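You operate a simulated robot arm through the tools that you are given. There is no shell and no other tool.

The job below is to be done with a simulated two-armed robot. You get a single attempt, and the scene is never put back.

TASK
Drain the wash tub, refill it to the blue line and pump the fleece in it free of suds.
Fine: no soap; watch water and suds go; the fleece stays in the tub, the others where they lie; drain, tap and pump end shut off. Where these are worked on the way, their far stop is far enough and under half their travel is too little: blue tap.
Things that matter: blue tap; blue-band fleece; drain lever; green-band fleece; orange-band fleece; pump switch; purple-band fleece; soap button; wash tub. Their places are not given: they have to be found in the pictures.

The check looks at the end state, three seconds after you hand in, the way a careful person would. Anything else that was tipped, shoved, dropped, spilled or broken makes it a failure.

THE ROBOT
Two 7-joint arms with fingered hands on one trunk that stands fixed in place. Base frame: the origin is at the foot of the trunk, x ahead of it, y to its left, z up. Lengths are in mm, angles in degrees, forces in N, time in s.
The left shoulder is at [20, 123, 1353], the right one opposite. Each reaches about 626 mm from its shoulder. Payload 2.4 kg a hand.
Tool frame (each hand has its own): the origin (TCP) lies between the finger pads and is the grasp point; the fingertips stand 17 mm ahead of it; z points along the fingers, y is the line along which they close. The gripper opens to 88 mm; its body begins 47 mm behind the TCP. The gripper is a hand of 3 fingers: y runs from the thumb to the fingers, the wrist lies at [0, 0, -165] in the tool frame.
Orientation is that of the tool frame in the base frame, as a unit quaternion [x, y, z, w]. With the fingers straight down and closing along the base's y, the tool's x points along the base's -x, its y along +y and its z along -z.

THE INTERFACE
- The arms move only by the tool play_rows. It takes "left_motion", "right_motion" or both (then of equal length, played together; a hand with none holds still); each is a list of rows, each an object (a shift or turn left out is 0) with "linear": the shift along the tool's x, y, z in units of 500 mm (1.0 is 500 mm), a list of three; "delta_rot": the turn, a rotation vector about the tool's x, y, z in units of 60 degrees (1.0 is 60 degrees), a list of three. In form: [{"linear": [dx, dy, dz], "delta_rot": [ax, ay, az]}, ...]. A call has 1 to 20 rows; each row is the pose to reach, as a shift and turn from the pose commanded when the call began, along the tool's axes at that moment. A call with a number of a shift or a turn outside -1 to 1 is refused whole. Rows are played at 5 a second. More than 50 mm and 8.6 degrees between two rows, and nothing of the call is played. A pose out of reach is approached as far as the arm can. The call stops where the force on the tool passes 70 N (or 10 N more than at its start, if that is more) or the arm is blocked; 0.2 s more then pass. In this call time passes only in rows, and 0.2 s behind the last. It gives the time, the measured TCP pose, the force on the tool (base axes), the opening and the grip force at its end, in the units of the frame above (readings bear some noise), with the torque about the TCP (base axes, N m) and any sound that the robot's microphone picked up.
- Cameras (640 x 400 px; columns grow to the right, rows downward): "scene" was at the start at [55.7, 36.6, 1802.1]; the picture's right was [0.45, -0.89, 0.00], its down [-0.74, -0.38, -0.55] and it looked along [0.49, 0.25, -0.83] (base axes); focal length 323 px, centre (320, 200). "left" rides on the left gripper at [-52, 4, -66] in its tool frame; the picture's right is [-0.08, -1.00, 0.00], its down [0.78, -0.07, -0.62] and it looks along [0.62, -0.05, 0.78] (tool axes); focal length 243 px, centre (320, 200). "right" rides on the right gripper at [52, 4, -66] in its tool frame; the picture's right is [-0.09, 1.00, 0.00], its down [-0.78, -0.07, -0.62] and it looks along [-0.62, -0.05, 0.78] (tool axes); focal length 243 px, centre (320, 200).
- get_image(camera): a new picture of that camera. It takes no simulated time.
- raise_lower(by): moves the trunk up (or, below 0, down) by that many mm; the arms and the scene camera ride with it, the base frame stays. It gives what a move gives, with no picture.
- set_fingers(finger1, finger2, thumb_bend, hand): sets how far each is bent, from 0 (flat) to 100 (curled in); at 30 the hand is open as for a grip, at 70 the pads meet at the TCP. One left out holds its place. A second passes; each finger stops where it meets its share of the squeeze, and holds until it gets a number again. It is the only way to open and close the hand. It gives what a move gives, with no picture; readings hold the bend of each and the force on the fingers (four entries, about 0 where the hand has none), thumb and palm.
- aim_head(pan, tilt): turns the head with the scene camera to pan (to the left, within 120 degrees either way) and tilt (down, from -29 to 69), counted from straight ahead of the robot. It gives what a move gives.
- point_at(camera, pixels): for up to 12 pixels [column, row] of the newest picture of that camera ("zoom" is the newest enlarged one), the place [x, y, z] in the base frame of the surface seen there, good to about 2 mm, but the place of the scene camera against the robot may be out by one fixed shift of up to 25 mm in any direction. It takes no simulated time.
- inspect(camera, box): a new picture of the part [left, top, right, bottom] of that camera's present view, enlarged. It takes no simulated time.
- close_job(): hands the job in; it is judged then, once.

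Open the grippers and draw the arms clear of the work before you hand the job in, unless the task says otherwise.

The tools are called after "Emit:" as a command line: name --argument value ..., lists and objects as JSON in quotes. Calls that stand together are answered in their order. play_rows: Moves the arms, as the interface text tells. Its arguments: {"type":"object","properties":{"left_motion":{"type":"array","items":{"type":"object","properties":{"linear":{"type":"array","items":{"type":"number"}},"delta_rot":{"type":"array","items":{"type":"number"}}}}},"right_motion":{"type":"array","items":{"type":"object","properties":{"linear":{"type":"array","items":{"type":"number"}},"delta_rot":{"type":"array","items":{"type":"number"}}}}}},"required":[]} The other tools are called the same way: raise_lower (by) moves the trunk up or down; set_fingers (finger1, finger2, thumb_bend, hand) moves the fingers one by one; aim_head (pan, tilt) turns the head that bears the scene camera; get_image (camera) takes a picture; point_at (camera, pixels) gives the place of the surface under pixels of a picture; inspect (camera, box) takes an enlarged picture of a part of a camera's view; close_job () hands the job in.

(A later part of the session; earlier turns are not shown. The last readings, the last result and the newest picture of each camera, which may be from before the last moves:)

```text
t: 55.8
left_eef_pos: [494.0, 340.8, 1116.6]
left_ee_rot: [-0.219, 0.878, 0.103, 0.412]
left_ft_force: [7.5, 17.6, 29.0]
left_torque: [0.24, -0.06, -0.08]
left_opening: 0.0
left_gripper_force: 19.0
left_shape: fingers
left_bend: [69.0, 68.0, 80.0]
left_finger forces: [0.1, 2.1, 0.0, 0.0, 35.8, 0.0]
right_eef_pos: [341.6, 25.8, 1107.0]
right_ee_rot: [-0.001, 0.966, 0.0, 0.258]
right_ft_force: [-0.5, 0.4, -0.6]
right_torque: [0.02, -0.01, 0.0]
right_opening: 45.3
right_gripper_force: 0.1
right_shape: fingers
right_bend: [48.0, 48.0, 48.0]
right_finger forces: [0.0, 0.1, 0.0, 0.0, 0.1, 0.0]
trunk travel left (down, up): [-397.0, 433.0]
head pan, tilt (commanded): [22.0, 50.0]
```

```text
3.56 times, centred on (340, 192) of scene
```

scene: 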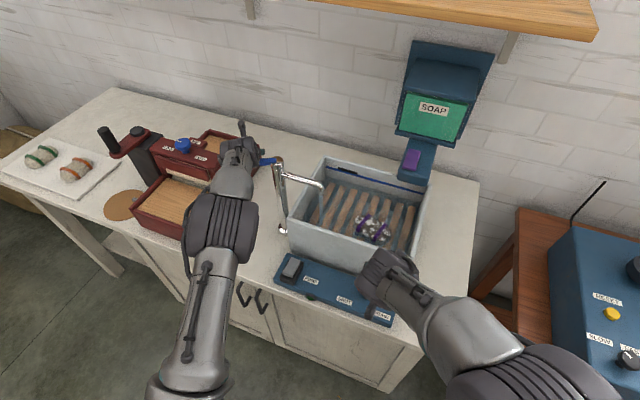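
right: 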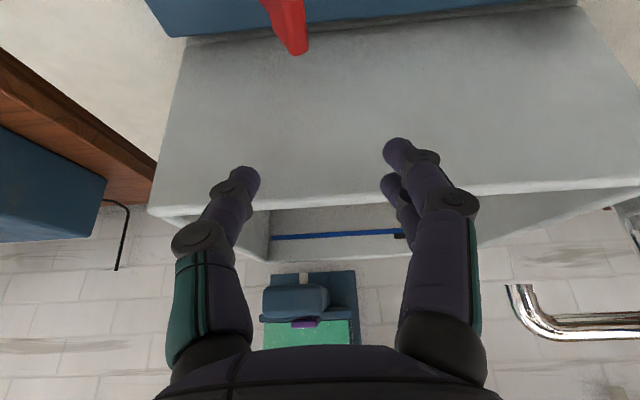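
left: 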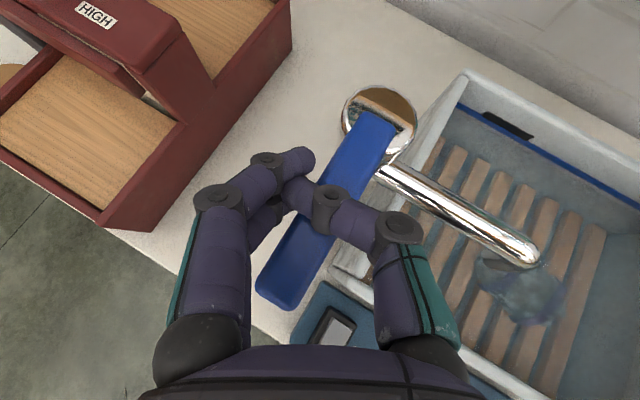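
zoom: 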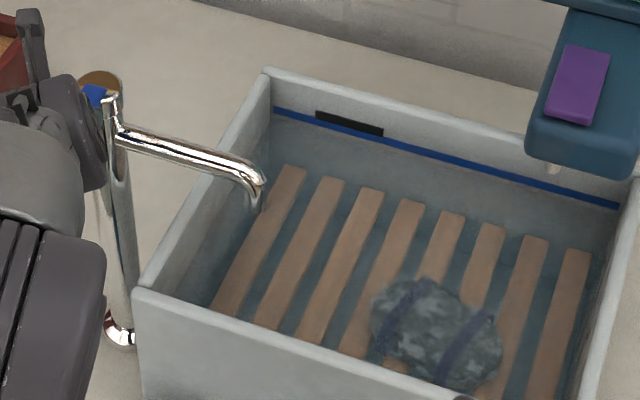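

The stream has stopped and the handle points back along -x; the thumb is pressing hard (36 N). I release by lifting the hand off, and check the handle and level.

Emit:
play_rows --left_motion '[{"linear": [-0.018, 0.009, -0.009]}, {"linear": [-0.05, 0.02, -0.05]}, {"linear": [-0.0906, 0.036, -0.11]}]'

Emit:
get_image --camera "left"

Emit:
inspect --camera "scene" --box '[310, 150, 430, 220]'

Emit:
inspect --camera "scene" --box '[230, 140, 430, 260]'

```text
t: 56.6
left_eef_pos: [472.5, 348.2, 1182.0]
left_ee_rot: [-0.219, 0.881, 0.102, 0.408]
left_ft_force: [-0.1, 0.2, 0.4]
left_torque: [-0.04, -0.04, -0.03]
left_opening: 0.3
left_gripper_force: 0.1
left_shape: fingers
left_bend: [70.0, 70.0, 70.0]
left_finger forces: [0.1, 0.1, 0.1, 0.0, 0.0, 0.0]
right_eef_pos: [343.9, 22.6, 1105.3]
right_ee_rot: [0.0, 0.966, 0.001, 0.259]
right_ft_force: [-0.3, -0.3, 0.1]
right_torque: [0.02, 0.01, 0.01]
right_opening: 45.3
right_gripper_force: 0.1
right_shape: fingers
right_bend: [48.0, 48.0, 48.0]
right_finger forces: [0.0, 0.0, 0.0, 0.1, 0.1, 0.0]
trunk travel left (down, up): [-397.0, 433.0]
head pan, tilt (commanded): [22.0, 50.0]
```

```text
taken
```

left: 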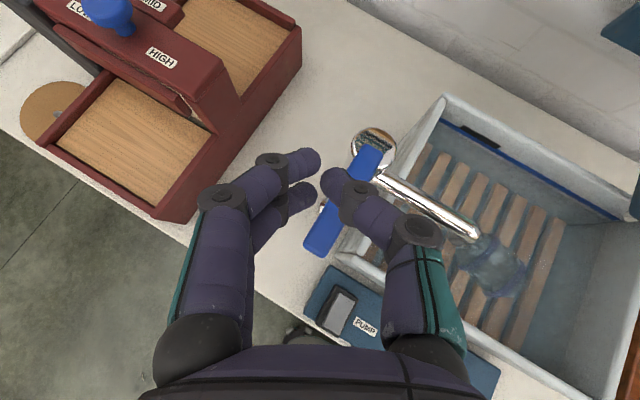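

```text
5.33 times, centred on (370, 185) of scene
```

zoom: 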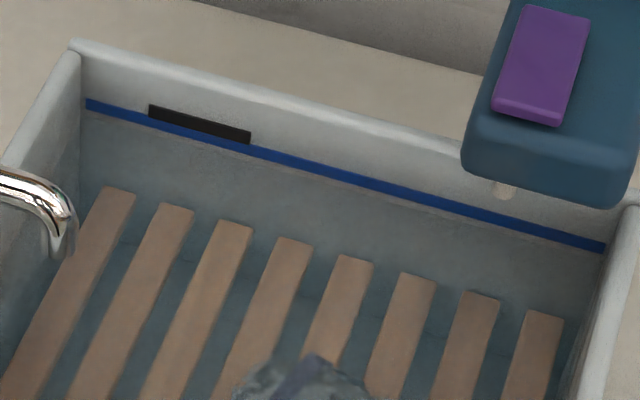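

```text
3.20 times, centred on (330, 200) of scene
```

zoom: 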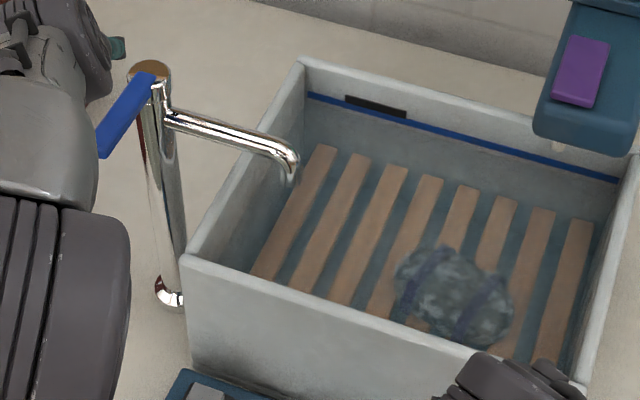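

The stream is off. I measure the handle's angle and zoom tightly onto the blue line.

Emit:
point_at --camera "left" --pixels '[[368, 158], [355, 180], [330, 220], [320, 240]]'

Emit:
inspect --camera "scene" --box '[350, 165, 400, 195]'

Emit:
inspect --camera "left" --box '[420, 80, 640, 260]'

```text
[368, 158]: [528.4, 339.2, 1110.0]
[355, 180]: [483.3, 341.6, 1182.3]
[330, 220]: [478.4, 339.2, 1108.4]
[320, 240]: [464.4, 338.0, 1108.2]
```

```text
12.80 times, centred on (375, 180) of scene
```

zoom: 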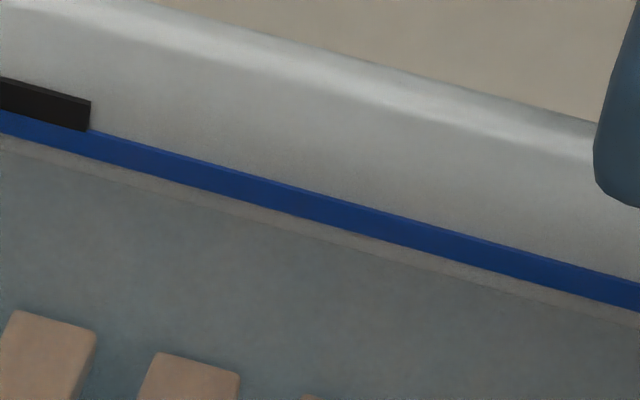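

```text
2.22 times, centred on (530, 170) of left
```

zoom: 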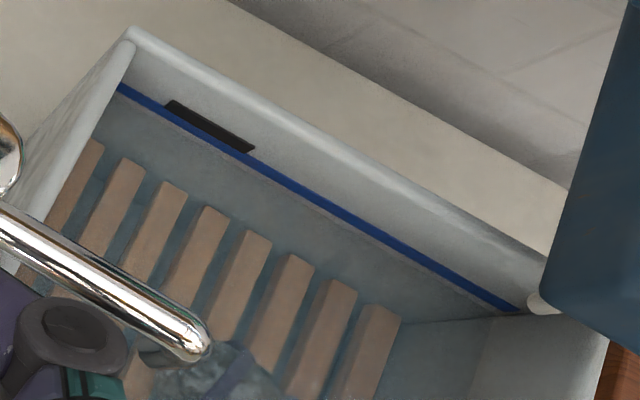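

The handle is back at its stop (y 339→338) and the tap is shut. The water edge lies about 5 mm below the blue band, so I'll top it up: I turn the left hand back to zero yaw above the handle and open it to straddle.

Emit:
play_rows --left_motion '[{"linear": [0.012, -0.0046, 0.0104], "delta_rot": [0.089, 0, 0.075]}, {"linear": [0.0243, -0.0092, 0.0207], "delta_rot": [0.178, 0, 0.15]}, {"linear": [0.0365, -0.0138, 0.031], "delta_rot": [0.268, 0, 0.225]}, {"linear": [0.0486, -0.0184, 0.0414], "delta_rot": [0.357, 0, 0.3]}]'

Emit:
set_fingers --hand "left" --finger1 36 --finger2 36 --thumb_bend 36

Emit:
get_image --camera "left"

Emit:
inspect --camera "scene" --box '[350, 165, 400, 195]'

```text
t: 57.6
left_eef_pos: [480.4, 341.0, 1151.5]
left_ee_rot: [0.001, 0.907, -0.001, 0.42]
left_ft_force: [0.0, -0.5, 0.0]
left_torque: [0.01, 0.02, 0.0]
left_opening: 0.0
left_gripper_force: 0.1
left_shape: fingers
left_bend: [70.0, 70.0, 70.0]
left_finger forces: [0.0, 0.0, 0.0, 0.0, 0.1, 0.0]
right_eef_pos: [343.9, 25.0, 1106.0]
right_ee_rot: [-0.001, 0.966, 0.001, 0.259]
right_ft_force: [-0.4, 0.9, 0.0]
right_torque: [0.02, 0.01, 0.01]
right_opening: 45.2
right_gripper_force: 0.0
right_shape: fingers
right_bend: [48.0, 48.0, 48.0]
right_finger forces: [0.1, 0.0, 0.0, 0.1, 0.0, 0.1]
trunk travel left (down, up): [-397.0, 433.0]
head pan, tilt (commanded): [22.0, 50.0]
```

```text
t: 58.6
left_eef_pos: [479.9, 340.5, 1150.7]
left_ee_rot: [0.0, 0.907, 0.0, 0.421]
left_ft_force: [0.1, -0.2, -0.6]
left_torque: [-0.02, -0.02, 0.01]
left_opening: 70.8
left_gripper_force: 0.1
left_shape: fingers
left_bend: [36.0, 36.0, 36.0]
left_finger forces: [0.0, 0.0, 0.1, 0.0, 0.0, 0.0]
right_eef_pos: [344.4, 23.1, 1105.5]
right_ee_rot: [0.0, 0.966, 0.001, 0.258]
right_ft_force: [-0.5, 0.0, -0.7]
right_torque: [-0.01, 0.0, -0.01]
right_opening: 44.8
right_gripper_force: 0.0
right_shape: fingers
right_bend: [48.0, 48.0, 48.0]
right_finger forces: [0.1, 0.1, 0.0, 0.0, 0.0, 0.0]
trunk travel left (down, up): [-397.0, 433.0]
head pan, tilt (commanded): [22.0, 50.0]
```

```text
taken
```

left: 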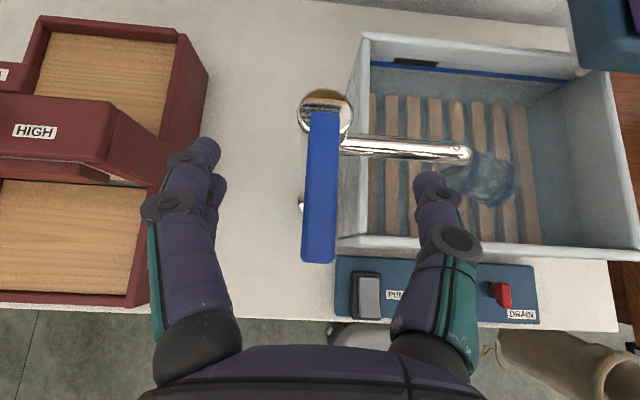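

```text
12.80 times, centred on (375, 180) of scene
```

zoom: 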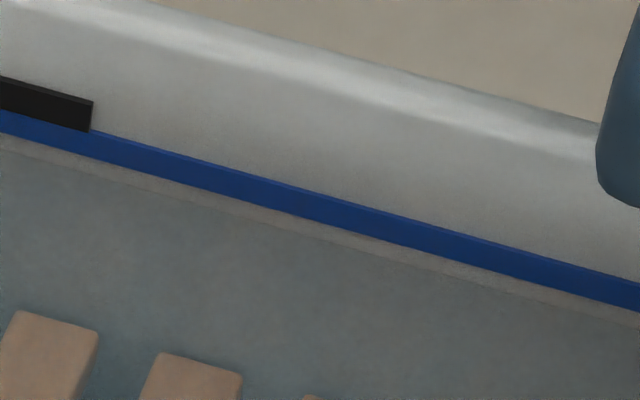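

Level holds steady, so tap and drain are tight. I measure band and water edge heights before topping up.

Emit:
point_at --camera "zoom" --pixels '[[320, 196], [320, 222], [320, 237], [160, 156], [160, 180], [160, 192], [40, 105], [60, 95]]'

```text
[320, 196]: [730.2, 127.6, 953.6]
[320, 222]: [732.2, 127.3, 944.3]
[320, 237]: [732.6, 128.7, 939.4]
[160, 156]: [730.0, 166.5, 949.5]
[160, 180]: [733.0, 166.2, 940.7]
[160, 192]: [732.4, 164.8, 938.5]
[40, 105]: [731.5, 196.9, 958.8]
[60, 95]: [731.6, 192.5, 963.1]
```

Band spans z 944–953, water is at 939: about 9 mm short of the band's middle. I lower the straddling left hand over the handle, then open briefly with the thumb to about 50° and close again with the fingers.

Emit:
play_rows --left_motion '[{"linear": [0.027, -0.001, 0.02]}, {"linear": [0.054, -0.003, 0.04]}, {"linear": [0.0804, -0.004, 0.0597]}]'

Emit:
get_image --camera "left"

```text
t: 59.4
left_eef_pos: [475.6, 339.5, 1100.9]
left_ee_rot: [0.0, 0.907, 0.0, 0.421]
left_ft_force: [-0.4, 0.8, -0.2]
left_torque: [0.0, 0.01, 0.0]
left_opening: 70.9
left_gripper_force: 0.0
left_shape: fingers
left_bend: [36.0, 36.0, 36.0]
left_finger forces: [0.0, 0.1, 0.0, 0.0, 0.0, 0.1]
right_eef_pos: [344.1, 22.2, 1105.1]
right_ee_rot: [0.0, 0.966, 0.0, 0.259]
right_ft_force: [0.5, -0.3, 0.2]
right_torque: [0.0, -0.01, 0.02]
right_opening: 44.8
right_gripper_force: 0.1
right_shape: fingers
right_bend: [48.0, 48.0, 48.0]
right_finger forces: [0.1, 0.0, 0.0, 0.0, 0.0, 0.0]
trunk travel left (down, up): [-397.0, 433.0]
head pan, tilt (commanded): [22.0, 50.0]
```

```text
taken
```

left: 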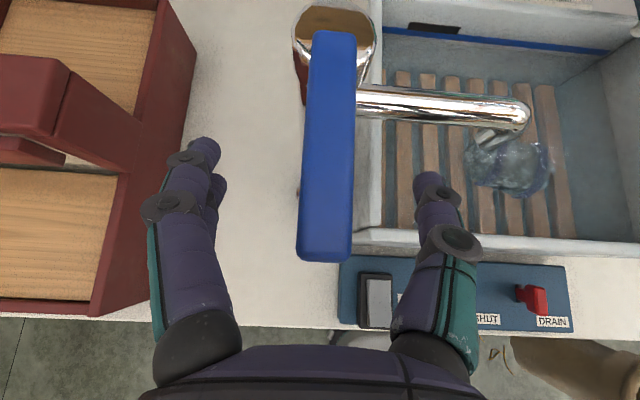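

The handle is centred between fingers and thumb. Now the short top-up: open with the thumb, one beat, close with the fingers to the stop.

Emit:
play_rows --left_motion '[{"linear": [0, 0.028, 0]}, {"linear": [0, 0.054, 0]}, {"linear": [0, 0.086, 0]}, {"linear": [0, 0.118, 0]}, {"linear": [-0.005, 0.138, 0.006]}, {"linear": [-0.0103, 0.158, 0.0123]}, {"linear": [-0.0103, 0.158, 0.0123]}, {"linear": [-0.005, 0.118, 0.006]}, {"linear": [0, 0.078, 0]}, {"linear": [0, 0.038, 0]}, {"linear": [0, -0.002, 0]}, {"linear": [0, -0.032, 0]}, {"linear": [0, -0.052, 0]}, {"linear": [0, -0.06, 0]}]'

Emit:
get_image --camera "left"

Emit:
inspect --camera "scene" --box '[350, 165, 400, 195]'

Emit:
inspect --camera "scene" --box '[230, 140, 430, 260]'

```text
t: 62.4
left_eef_pos: [471.3, 315.2, 1099.4]
left_ee_rot: [-0.004, 0.908, -0.002, 0.419]
left_ft_force: [-34.7, 23.9, -23.5]
left_torque: [-2.0, -0.32, 2.51]
left_opening: 105.2
left_gripper_force: 20.7
left_shape: fingers
left_bend: [0.0, 36.0, 36.0]
left_finger forces: [42.0, 0.0, 0.0, 0.0, 0.1, 0.0]
right_eef_pos: [339.0, 26.7, 1106.8]
right_ee_rot: [0.0, 0.965, -0.001, 0.261]
right_ft_force: [0.4, -0.4, 0.4]
right_torque: [0.02, 0.03, -0.01]
right_opening: 45.3
right_gripper_force: 0.0
right_shape: fingers
right_bend: [48.0, 48.0, 48.0]
right_finger forces: [0.0, 0.0, 0.1, 0.0, 0.0, 0.0]
trunk travel left (down, up): [-397.0, 433.0]
head pan, tilt (commanded): [22.0, 50.0]
```

```text
taken
```

left: 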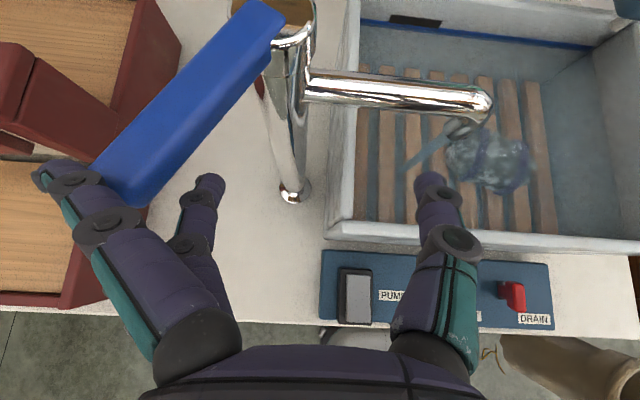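

```text
12.80 times, centred on (375, 180) of scene
```

zoom: 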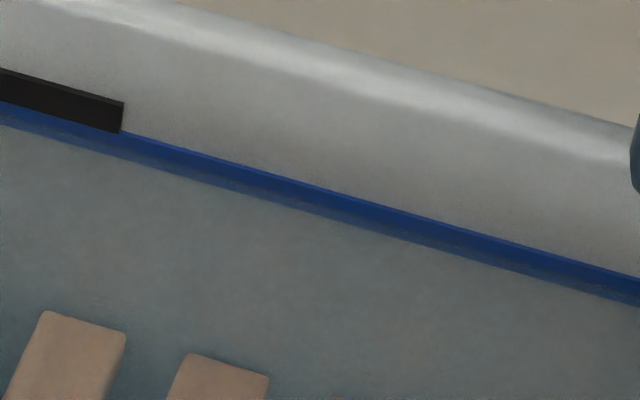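

```text
3.20 times, centred on (330, 200) of scene
```

zoom: 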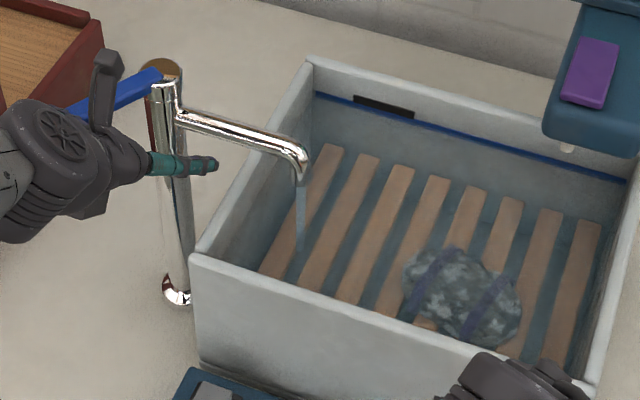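

Finger 1 jams on the handle's end face with the tap still about 37° open and the water now in the band. I back off, bring the fingers forward onto the handle's far side and sweep it closed at once.

Emit:
play_rows --left_motion '[{"linear": [0, 0.06, 0]}, {"linear": [-0.0103, 0.11, 0.0123]}, {"linear": [-0.0334, 0.11, 0.0398]}, {"linear": [-0.0334, 0.07, 0.0398]}, {"linear": [-0.0283, 0.03, 0.0337]}, {"linear": [-0.0206, 0.0, 0.0245]}, {"linear": [-0.0154, -0.004, 0.0184]}]'

Emit:
get_image --camera "left"

Emit:
inspect --camera "scene" --box '[350, 165, 400, 195]'

```text
t: 64.0
left_eef_pos: [487.0, 306.7, 1100.3]
left_ee_rot: [0.001, 0.907, -0.001, 0.421]
left_ft_force: [-2.1, 2.5, 3.9]
left_torque: [0.2, -0.05, 0.15]
left_opening: 94.3
left_gripper_force: 7.1
left_shape: fingers
left_bend: [17.0, 41.0, 36.0]
left_finger forces: [8.6, 4.8, 0.1, 0.0, 0.1, 0.0]
right_eef_pos: [344.9, 23.4, 1105.2]
right_ee_rot: [0.0, 0.966, 0.001, 0.259]
right_ft_force: [-0.1, -0.9, -0.3]
right_torque: [0.01, -0.02, -0.01]
right_opening: 44.9
right_gripper_force: 0.0
right_shape: fingers
right_bend: [48.0, 48.0, 48.0]
right_finger forces: [0.0, 0.0, 0.0, 0.0, 0.1, 0.1]
trunk travel left (down, up): [-397.0, 433.0]
head pan, tilt (commanded): [22.0, 50.0]
```

```text
taken
```

left: 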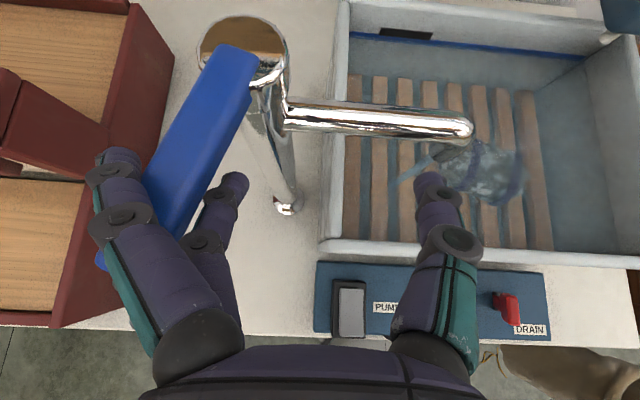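

```text
12.80 times, centred on (375, 180) of scene
```

zoom: 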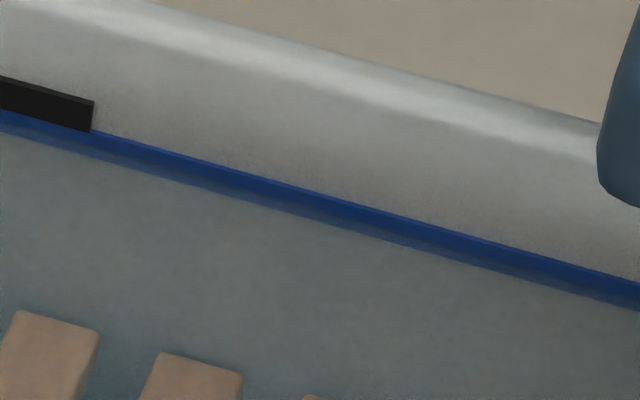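

The handle is wedged at about 25°: finger 1 is on its far side but finger 2 sits on its near side. I curl finger 2 away and bend finger 1 further, which pushes the handle toward closed.

Emit:
set_fingers --hand "left" --finger1 55 --finger2 100

Emit:
get_image --camera "left"

```text
t: 65.0
left_eef_pos: [487.0, 306.3, 1102.3]
left_ee_rot: [-0.001, 0.907, 0.001, 0.421]
left_ft_force: [-5.2, 3.5, 5.9]
left_torque: [0.2, -0.02, 0.3]
left_opening: 73.7
left_gripper_force: 5.4
left_shape: fingers
left_bend: [45.0, 100.0, 36.0]
left_finger forces: [7.5, 3.5, 0.0, 0.0, 0.0, 0.0]
right_eef_pos: [342.8, 23.3, 1107.8]
right_ee_rot: [0.0, 0.966, 0.001, 0.259]
right_ft_force: [-0.7, 0.4, 0.1]
right_torque: [-0.03, 0.0, 0.01]
right_opening: 45.0
right_gripper_force: 0.1
right_shape: fingers
right_bend: [48.0, 48.0, 48.0]
right_finger forces: [0.1, 0.0, 0.0, 0.0, 0.1, 0.1]
trunk travel left (down, up): [-397.0, 433.0]
head pan, tilt (commanded): [22.0, 50.0]
```

```text
taken
```

left: 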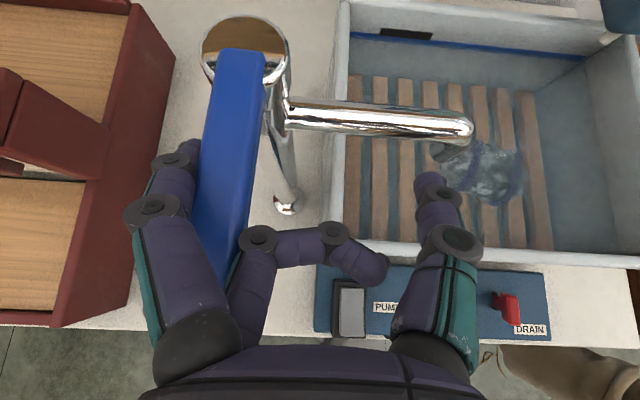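

The handle is now within about 8° of closed and the stream seems gone. I sweep the hand another 20 mm to -y so finger 1 brings the handle onto its stop.

Emit:
play_rows --left_motion '[{"linear": [0, -0.012, 0]}, {"linear": [0, -0.024, 0]}, {"linear": [0, -0.036, 0]}]'

Emit:
get_image --camera "left"

Emit:
inspect --camera "scene" --box '[350, 165, 400, 195]'

Emit:
inspect --camera "scene" --box '[230, 140, 430, 260]'

```text
t: 65.8
left_eef_pos: [488.6, 292.1, 1100.8]
left_ee_rot: [-0.001, 0.907, 0.0, 0.422]
left_ft_force: [2.8, 18.4, 8.2]
left_torque: [0.31, 0.01, -0.17]
left_opening: 87.7
left_gripper_force: 10.1
left_shape: fingers
left_bend: [34.0, 100.0, 36.0]
left_finger forces: [20.4, 0.0, 0.0, 0.0, 0.0, 0.1]
right_eef_pos: [344.7, 25.1, 1105.0]
right_ee_rot: [-0.001, 0.966, 0.001, 0.259]
right_ft_force: [-0.8, 0.1, -0.2]
right_torque: [0.01, -0.02, -0.01]
right_opening: 44.8
right_gripper_force: 0.1
right_shape: fingers
right_bend: [48.0, 48.0, 48.0]
right_finger forces: [0.0, 0.0, 0.0, 0.1, 0.0, 0.1]
trunk travel left (down, up): [-397.0, 433.0]
head pan, tilt (commanded): [22.0, 50.0]
```

```text
taken
```

left: 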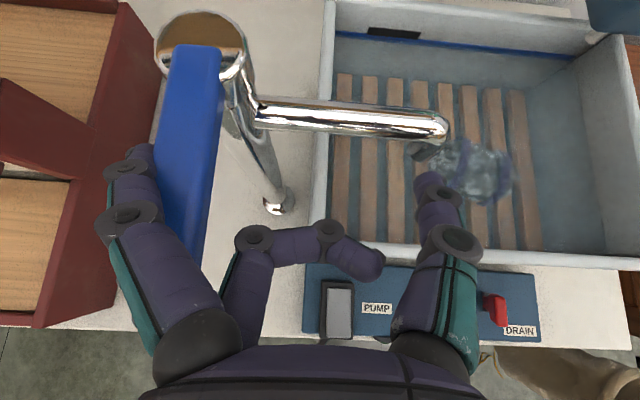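

```text
12.80 times, centred on (375, 180) of scene
```

zoom: 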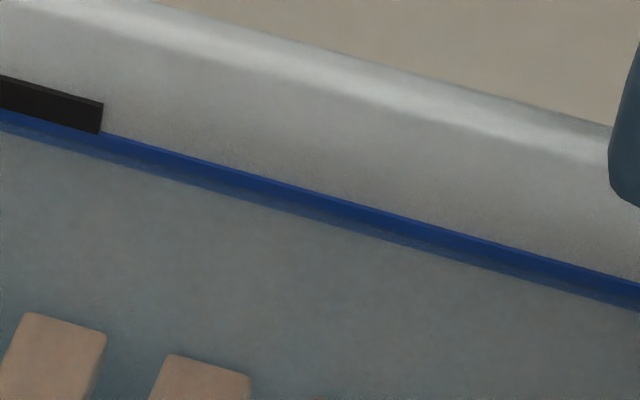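

```text
3.20 times, centred on (330, 200) of scene
```

zoom: 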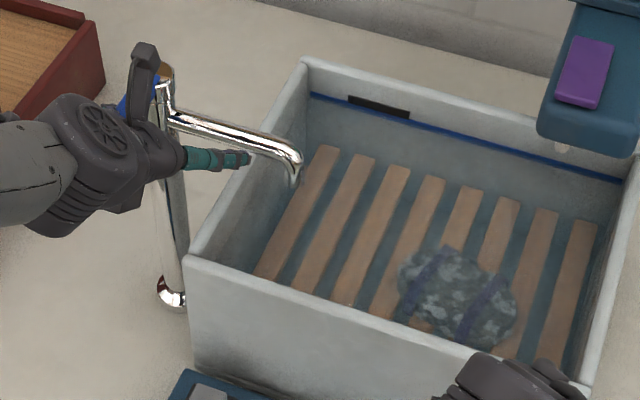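

The stream is off, finger 1 presses the handle onto its stop with 20 N, and the water edge is inside the blue band. I release finger 1, then lift the hand straight up.

Emit:
set_fingers --hand "left" --finger1 25

Emit:
play_rows --left_motion '[{"linear": [-0.038, 0, -0.032]}, {"linear": [-0.077, 0, -0.064]}, {"linear": [-0.115, 0, -0.096]}, {"linear": [-0.13, 0, -0.13]}]'

Emit:
get_image --camera "left"

Emit:
inspect --camera "scene" --box '[350, 165, 400, 195]'

Emit:
inspect --camera "scene" --box '[230, 140, 430, 260]'

```text
t: 66.8
left_eef_pos: [487.9, 288.4, 1100.1]
left_ee_rot: [0.0, 0.907, 0.0, 0.42]
left_ft_force: [3.2, 7.1, 4.0]
left_torque: [0.17, 0.01, -0.17]
left_opening: 93.8
left_gripper_force: 3.6
left_shape: fingers
left_bend: [12.0, 100.0, 36.0]
left_finger forces: [7.5, 0.1, 0.1, 0.0, 0.0, 0.0]
right_eef_pos: [344.2, 23.6, 1106.9]
right_ee_rot: [-0.001, 0.966, 0.001, 0.259]
right_ft_force: [-0.1, -0.3, 0.1]
right_torque: [-0.02, -0.03, -0.04]
right_opening: 45.2
right_gripper_force: 0.0
right_shape: fingers
right_bend: [48.0, 48.0, 48.0]
right_finger forces: [0.0, 0.0, 0.1, 0.0, 0.0, 0.1]
trunk travel left (down, up): [-397.0, 433.0]
head pan, tilt (commanded): [22.0, 50.0]
```

```text
t: 67.8
left_eef_pos: [477.7, 289.7, 1191.8]
left_ee_rot: [0.0, 0.907, 0.0, 0.421]
left_ft_force: [-1.1, -0.8, 0.4]
left_torque: [-0.04, -0.01, 0.0]
left_opening: 82.3
left_gripper_force: 0.0
left_shape: fingers
left_bend: [25.0, 100.0, 36.0]
left_finger forces: [0.0, 0.0, 0.1, 0.0, 0.0, 0.0]
right_eef_pos: [342.8, 23.7, 1105.1]
right_ee_rot: [0.001, 0.966, 0.001, 0.259]
right_ft_force: [-0.7, -1.0, -0.7]
right_torque: [0.01, -0.03, 0.02]
right_opening: 45.2
right_gripper_force: 0.0
right_shape: fingers
right_bend: [48.0, 48.0, 48.0]
right_finger forces: [0.0, 0.0, 0.0, 0.0, 0.1, 0.0]
trunk travel left (down, up): [-397.0, 433.0]
head pan, tilt (commanded): [22.0, 50.0]
```

```text
taken
```

left: 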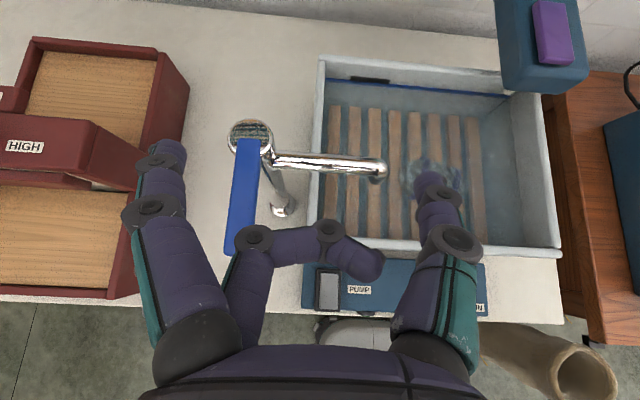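

```text
12.80 times, centred on (375, 180) of scene
```

zoom: 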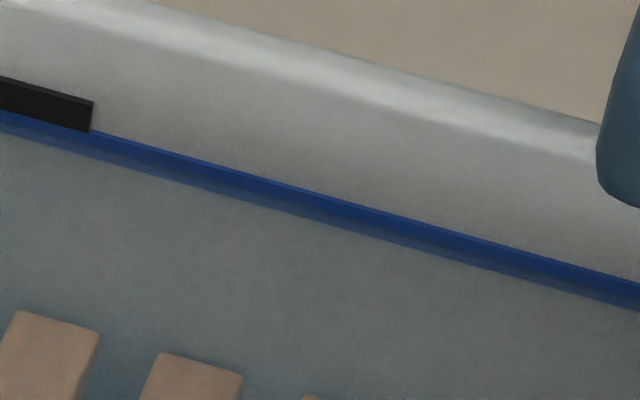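

```text
3.20 times, centred on (330, 200) of scene
```

zoom: 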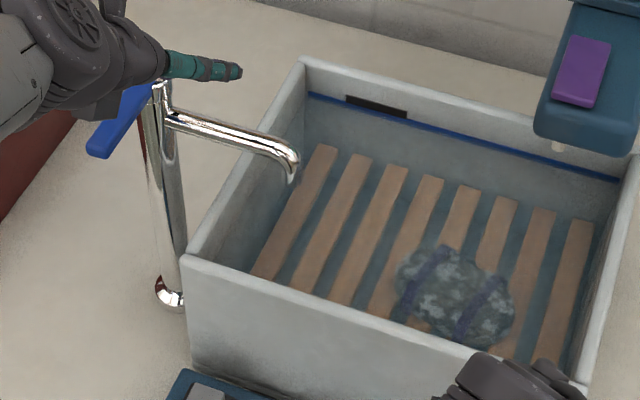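

Tap stream off, level about mid-band. I confirm the handle's angle and then turn to the pump: first a look at the rocker and lamp with the right hand's camera.

Emit:
point_at --camera "left" --pixels '[[248, 150], [243, 200], [238, 240]]'

Emit:
get_image --camera "right"

Emit:
inspect --camera "scene" --box '[260, 245, 400, 335]'

```text
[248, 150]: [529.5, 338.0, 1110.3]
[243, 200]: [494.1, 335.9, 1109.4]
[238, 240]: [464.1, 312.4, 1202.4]
```

```text
taken
```

right: 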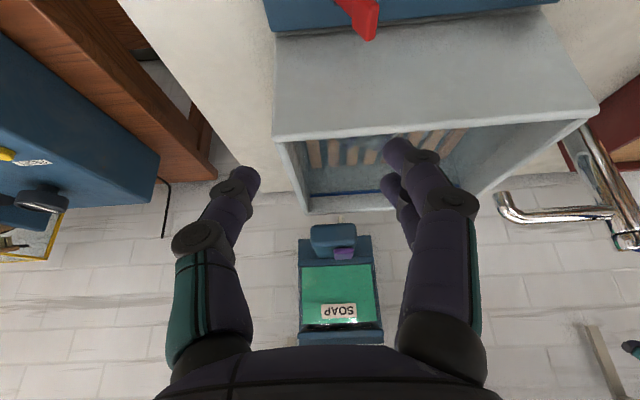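

```text
4.44 times, centred on (330, 290) of scene
```

zoom: 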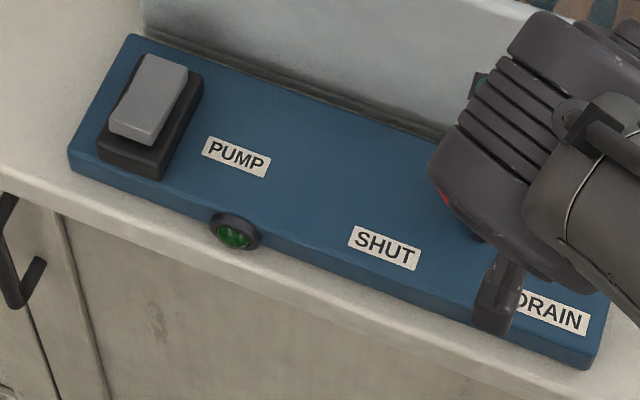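

The tap handle is back at its closed line (y 338→336). The rocker's near end is high (z 888 at x 375) and its far end low (z 881), centre y 247, lamp dark. I close the left hand into a tip and carry it back and down to above the rocker.

Emit:
set_fingers --hand "left" --finger1 70 --finger2 70 --thumb_bend 70

Emit:
play_rows --left_motion '[{"linear": [0.0424, -0.026, -0.0506]}, {"linear": [0.0849, -0.054, -0.1011], "delta_rot": [0, 0.13, 0]}, {"linear": [0.126, -0.08, -0.1501], "delta_rot": [0, 0.26, 0]}, {"linear": [0.1796, -0.08, -0.105], "delta_rot": [0, 0.39, 0]}, {"linear": [0.2333, -0.08, -0.06], "delta_rot": [0, 0.52, 0]}, {"linear": [0.2869, -0.08, -0.0151], "delta_rot": [0, 0.65, 0]}, {"linear": [0.3436, -0.08, 0.0325], "delta_rot": [0, 0.667, 0]}]'

Emit:
get_image --camera "left"

Emit:
get_image --camera "scene"

```text
t: 68.8
left_eef_pos: [480.1, 288.9, 1192.5]
left_ee_rot: [0.0, 0.907, 0.0, 0.421]
left_ft_force: [0.2, -0.4, -0.4]
left_torque: [0.0, -0.01, -0.02]
left_opening: 0.0
left_gripper_force: 0.0
left_shape: fingers
left_bend: [70.0, 70.0, 70.0]
left_finger forces: [0.1, 0.0, 0.1, 0.0, 0.0, 0.0]
right_eef_pos: [345.3, 23.1, 1105.1]
right_ee_rot: [0.0, 0.966, 0.001, 0.259]
right_ft_force: [-0.9, 0.5, 0.1]
right_torque: [-0.01, -0.01, 0.0]
right_opening: 44.9
right_gripper_force: 0.1
right_shape: fingers
right_bend: [48.0, 48.0, 48.0]
right_finger forces: [0.0, 0.0, 0.0, 0.1, 0.0, 0.1]
trunk travel left (down, up): [-397.0, 433.0]
head pan, tilt (commanded): [22.0, 50.0]
```

```text
t: 70.4
left_eef_pos: [381.1, 249.0, 1050.2]
left_ee_rot: [0.0, 0.996, -0.001, 0.085]
left_ft_force: [-0.9, 0.0, -0.3]
left_torque: [0.02, 0.04, 0.01]
left_opening: 0.1
left_gripper_force: 0.1
left_shape: fingers
left_bend: [70.0, 70.0, 70.0]
left_finger forces: [0.0, 0.0, 0.0, 0.1, 0.1, 0.1]
right_eef_pos: [343.4, 23.3, 1105.5]
right_ee_rot: [0.0, 0.966, 0.002, 0.259]
right_ft_force: [-0.8, -0.9, -0.1]
right_torque: [0.0, 0.01, 0.01]
right_opening: 45.1
right_gripper_force: 0.0
right_shape: fingers
right_bend: [48.0, 48.0, 48.0]
right_finger forces: [0.0, 0.0, 0.0, 0.0, 0.1, 0.1]
trunk travel left (down, up): [-397.0, 433.0]
head pan, tilt (commanded): [22.0, 50.0]
```

```text
taken
```

left: 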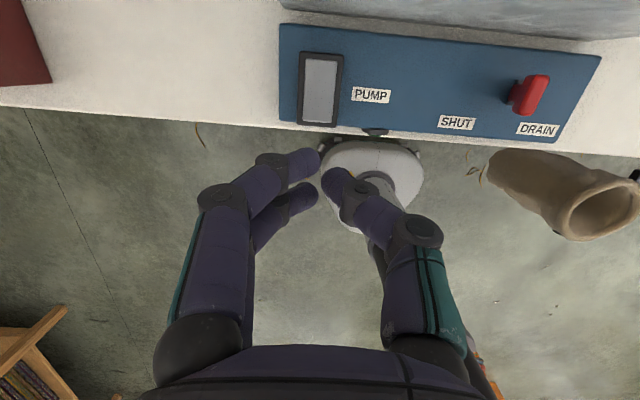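

```text
taken
```

scene: 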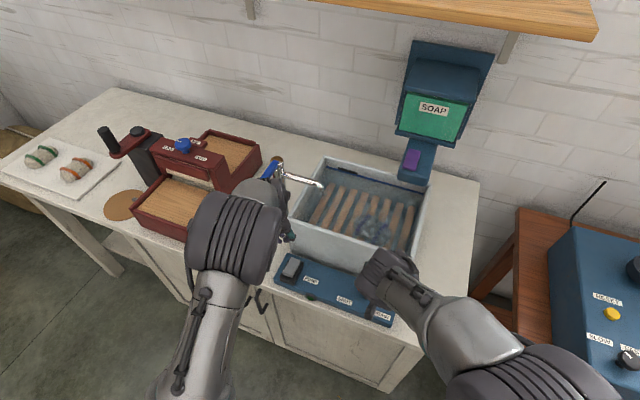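

The left camera sees the rocker from above at (320,90). I measure its ends and the drain lever again.

Emit:
inspect --camera "left" --box '[270, 30, 430, 150]'

Emit:
point_at --camera "left" --pixels '[[309, 62], [335, 63], [320, 75], [320, 90], [319, 105], [308, 117], [330, 118], [319, 118], [320, 60], [345, 90]]'

```text
3.33 times, centred on (350, 90) of left
```

zoom: 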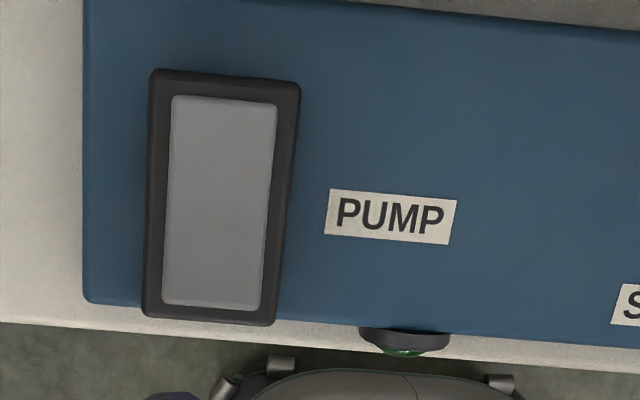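

```text
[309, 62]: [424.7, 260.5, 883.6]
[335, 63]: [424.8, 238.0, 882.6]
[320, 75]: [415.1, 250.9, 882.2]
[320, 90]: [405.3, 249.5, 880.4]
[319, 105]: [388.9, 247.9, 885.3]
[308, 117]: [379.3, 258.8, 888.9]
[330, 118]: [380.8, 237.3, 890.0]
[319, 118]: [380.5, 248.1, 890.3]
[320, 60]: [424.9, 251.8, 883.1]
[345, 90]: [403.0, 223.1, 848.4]
```

The rocker is a shallow V: near end z 890, middle 880, far end 883, pivot near x 402. I bring the tip to 23 mm above the near end.

Emit:
play_rows --left_motion '[{"linear": [0.014, 0, 0.058]}, {"linear": [0.028, -0.001, 0.117]}, {"linear": [0.042, -0.002, 0.175]}, {"linear": [0.0556, -0.002, 0.234]}]'

Emit:
get_image --camera "left"

Emit:
inspect --camera "scene" --box '[230, 210, 370, 310]'

```text
t: 71.4
left_eef_pos: [374.2, 248.8, 928.7]
left_ee_rot: [0.001, 0.996, 0.0, 0.085]
left_ft_force: [0.4, 0.5, -0.2]
left_torque: [-0.02, -0.01, 0.0]
left_opening: 0.0
left_gripper_force: 0.1
left_shape: fingers
left_bend: [70.0, 70.0, 70.0]
left_finger forces: [0.1, 0.0, 0.0, 0.0, 0.1, 0.1]
right_eef_pos: [343.1, 21.9, 1105.4]
right_ee_rot: [0.0, 0.966, 0.0, 0.258]
right_ft_force: [0.1, 0.2, 0.3]
right_torque: [0.03, 0.01, 0.0]
right_opening: 45.0
right_gripper_force: 0.1
right_shape: fingers
right_bend: [48.0, 48.0, 48.0]
right_finger forces: [0.1, 0.0, 0.0, 0.0, 0.0, 0.0]
trunk travel left (down, up): [-397.0, 433.0]
head pan, tilt (commanded): [22.0, 50.0]
```

```text
taken
```

left: 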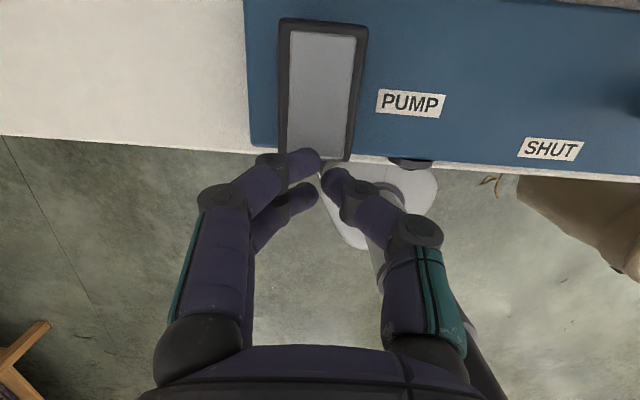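

```text
4.00 times, centred on (300, 260) of scene
```

zoom: 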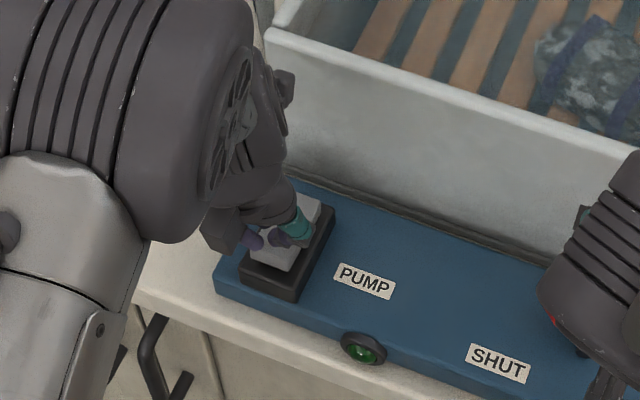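

The tips stand over the rocker's near end. I shift 4 mm forward and press down in small steps to about z 898.

Emit:
play_rows --left_motion '[{"linear": [-0.003, 0, 0.029]}, {"linear": [-0.001, 0, 0.0408]}, {"linear": [0, 0, 0.0487]}, {"linear": [0.002, 0, 0.0566]}, {"linear": [0.003, 0, 0.0625]}]'

Emit:
get_image --camera "left"

Emit:
inspect --camera "scene" --box '[260, 160, 440, 310]'

```text
t: 72.6
left_eef_pos: [376.5, 247.7, 900.8]
left_ee_rot: [0.0, 0.996, 0.0, 0.088]
left_ft_force: [0.5, 1.1, 11.2]
left_torque: [0.02, 0.02, 0.02]
left_opening: 0.0
left_gripper_force: 5.5
left_shape: fingers
left_bend: [70.0, 72.0, 70.0]
left_finger forces: [0.0, 7.1, 0.0, 0.1, 3.7, 0.1]
right_eef_pos: [343.2, 22.0, 1105.2]
right_ee_rot: [0.0, 0.966, 0.0, 0.259]
right_ft_force: [-0.4, -0.6, -0.9]
right_torque: [0.02, -0.01, 0.02]
right_opening: 44.8
right_gripper_force: 0.1
right_shape: fingers
right_bend: [48.0, 48.0, 48.0]
right_finger forces: [0.0, 0.0, 0.0, 0.1, 0.1, 0.0]
trunk travel left (down, up): [-397.0, 433.0]
head pan, tilt (commanded): [22.0, 50.0]
```

```text
taken
```

left: 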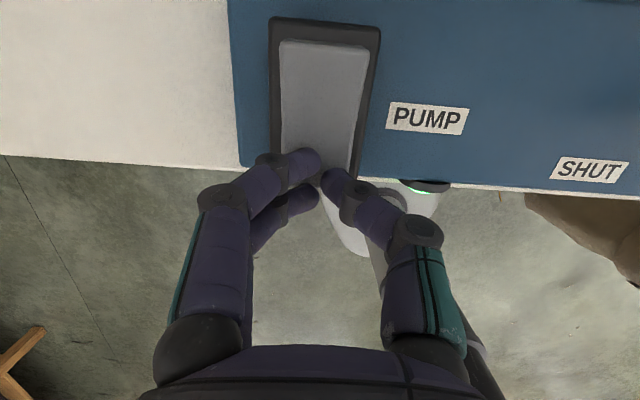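

```text
2.67 times, centred on (350, 235) of scene
```

zoom: 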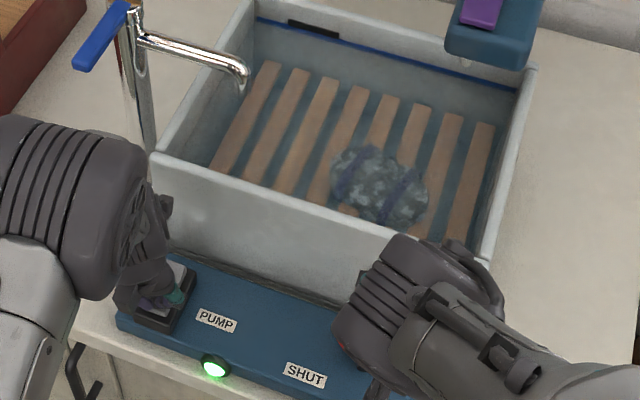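

The lamp at (213,368) glows green: the pump runs. I lift the tip 25 mm to see whether the rocker latches.

Emit:
play_rows --left_motion '[{"linear": [0, 0, -0.025]}, {"linear": [0, 0, -0.05]}, {"linear": [0, 0, -0.05]}, {"linear": [0, 0, -0.05]}, {"linear": [0, 0, -0.05]}]'

Emit:
get_image --camera "left"

Emit:
inspect --camera "scene" --box '[260, 160, 440, 310]'

```text
t: 73.8
left_eef_pos: [372.7, 247.1, 925.9]
left_ee_rot: [0.0, 0.996, 0.0, 0.085]
left_ft_force: [0.0, -0.8, -0.2]
left_torque: [-0.01, 0.02, 0.0]
left_opening: 0.0
left_gripper_force: 0.0
left_shape: fingers
left_bend: [70.0, 70.0, 70.0]
left_finger forces: [0.1, 0.0, 0.1, 0.1, 0.0, 0.0]
right_eef_pos: [343.3, 22.8, 1105.7]
right_ee_rot: [0.0, 0.966, 0.001, 0.258]
right_ft_force: [0.1, -1.5, 0.2]
right_torque: [0.02, 0.03, -0.01]
right_opening: 44.9
right_gripper_force: 0.1
right_shape: fingers
right_bend: [48.0, 48.0, 48.0]
right_finger forces: [0.0, 0.1, 0.0, 0.1, 0.1, 0.0]
trunk travel left (down, up): [-397.0, 433.0]
head pan, tilt (commanded): [22.0, 50.0]
```

```text
taken
```

left: 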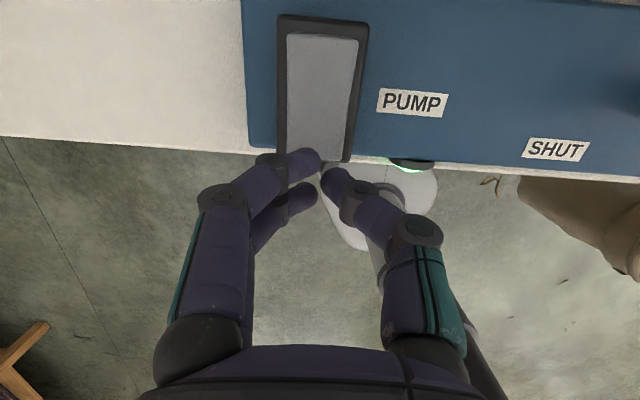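

```text
2.67 times, centred on (350, 235) of scene
```

zoom: 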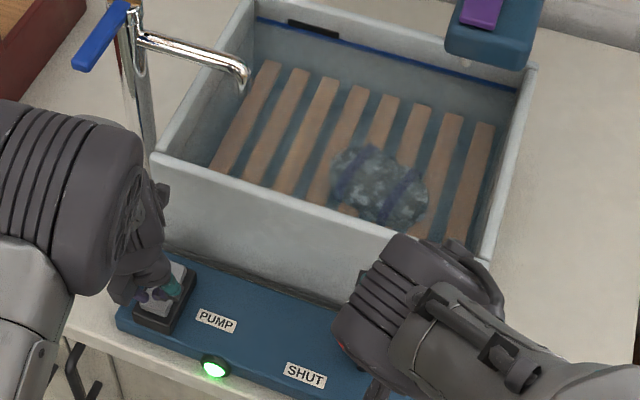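

The rocker latches and the lamp stays lit. While the pump runs I move the tip, with more forward tilt, to stand over the rocker's far end for switching off, and keep watching the fleece.

Emit:
play_rows --left_motion '[{"linear": [-0.02, 0, -0.03], "delta_rot": [0, -0.08, 0]}, {"linear": [-0.04, 0, -0.03], "delta_rot": [0, -0.16, 0]}, {"linear": [-0.06, 0, -0.02], "delta_rot": [0, -0.25, 0]}, {"linear": [-0.086, 0, -0.005], "delta_rot": [0, -0.333, 0]}]'

Emit:
get_image --camera "left"

Emit:
inspect --camera "scene" --box '[290, 150, 430, 260]'

```text
t: 74.8
left_eef_pos: [416.8, 247.1, 933.7]
left_ee_rot: [0.0, 0.966, 0.0, 0.258]
left_ft_force: [0.1, 0.7, 1.1]
left_torque: [0.01, 0.0, 0.01]
left_opening: 0.0
left_gripper_force: 0.0
left_shape: fingers
left_bend: [70.0, 70.0, 70.0]
left_finger forces: [0.1, 0.1, 0.1, 0.0, 0.1, 0.0]
right_eef_pos: [344.1, 23.7, 1105.1]
right_ee_rot: [0.001, 0.966, 0.0, 0.258]
right_ft_force: [-0.2, 0.7, 1.3]
right_torque: [0.0, 0.02, -0.01]
right_opening: 45.2
right_gripper_force: 0.0
right_shape: fingers
right_bend: [48.0, 48.0, 48.0]
right_finger forces: [0.0, 0.1, 0.0, 0.1, 0.0, 0.0]
trunk travel left (down, up): [-397.0, 433.0]
head pan, tilt (commanded): [22.0, 50.0]
```

```text
taken
```

left: 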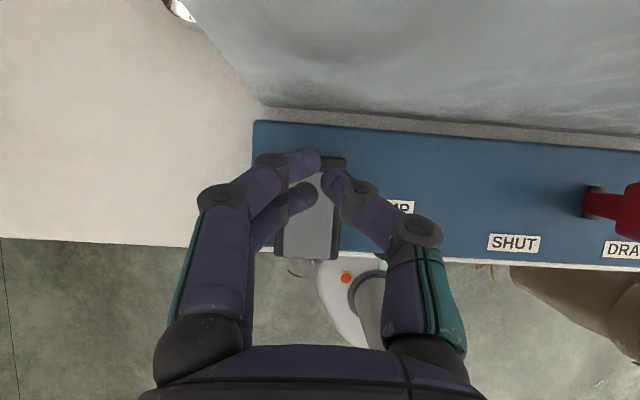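

```text
3.64 times, centred on (360, 205) of scene
```

zoom: 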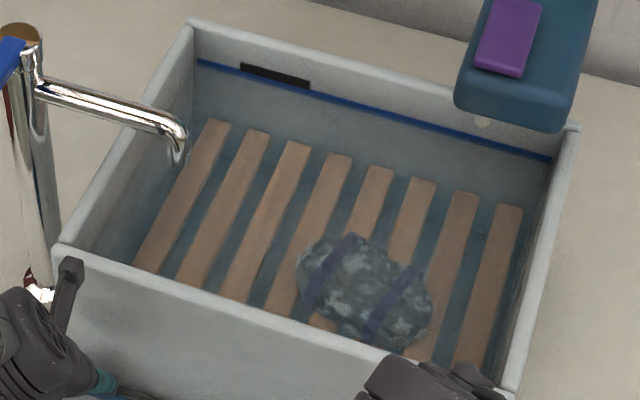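

The fleece still shows pale suds patches. I wait 4 s with the pump running.

Emit:
play_rows --left_motion '[{"linear": [0, 0, 0]}, {"linear": [0, 0, 0]}, {"linear": [0, 0, 0]}, {"linear": [0, 0, 0]}, {"linear": [0, 0, 0]}, {"linear": [0, 0, 0]}, {"linear": [0, 0, 0]}, {"linear": [0, 0, 0]}, {"linear": [0, 0, 0]}, {"linear": [0, 0, 0]}, {"linear": [0, 0, 0]}, {"linear": [0, 0, 0]}, {"linear": [0, 0, 0]}, {"linear": [0, 0, 0]}, {"linear": [0, 0, 0]}, {"linear": [0, 0, 0]}, {"linear": [0, 0, 0]}, {"linear": [0, 0, 0]}, {"linear": [0, 0, 0]}]'

Emit:
inspect --camera "scene" --box '[290, 150, 430, 260]'

```text
t: 78.8
left_eef_pos: [416.2, 247.9, 934.2]
left_ee_rot: [0.0, 0.967, 0.0, 0.256]
left_ft_force: [-0.4, 0.1, -0.4]
left_torque: [0.01, 0.01, 0.0]
left_opening: 0.3
left_gripper_force: 0.1
left_shape: fingers
left_bend: [70.0, 70.0, 70.0]
left_finger forces: [0.1, 0.0, 0.0, 0.0, 0.0, 0.0]
right_eef_pos: [343.7, 22.9, 1106.4]
right_ee_rot: [0.0, 0.966, 0.001, 0.258]
right_ft_force: [0.8, 0.5, 0.1]
right_torque: [0.0, 0.0, -0.01]
right_opening: 45.2
right_gripper_force: 0.0
right_shape: fingers
right_bend: [48.0, 48.0, 48.0]
right_finger forces: [0.0, 0.0, 0.0, 0.0, 0.0, 0.0]
trunk travel left (down, up): [-397.0, 433.0]
head pan, tilt (commanded): [22.0, 50.0]
```

```text
3.64 times, centred on (360, 205) of scene
```

zoom: 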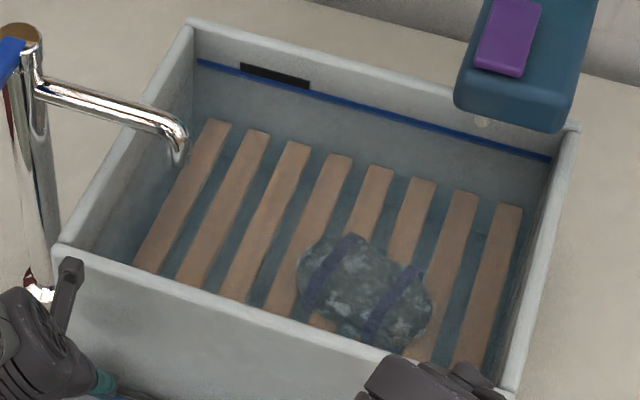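

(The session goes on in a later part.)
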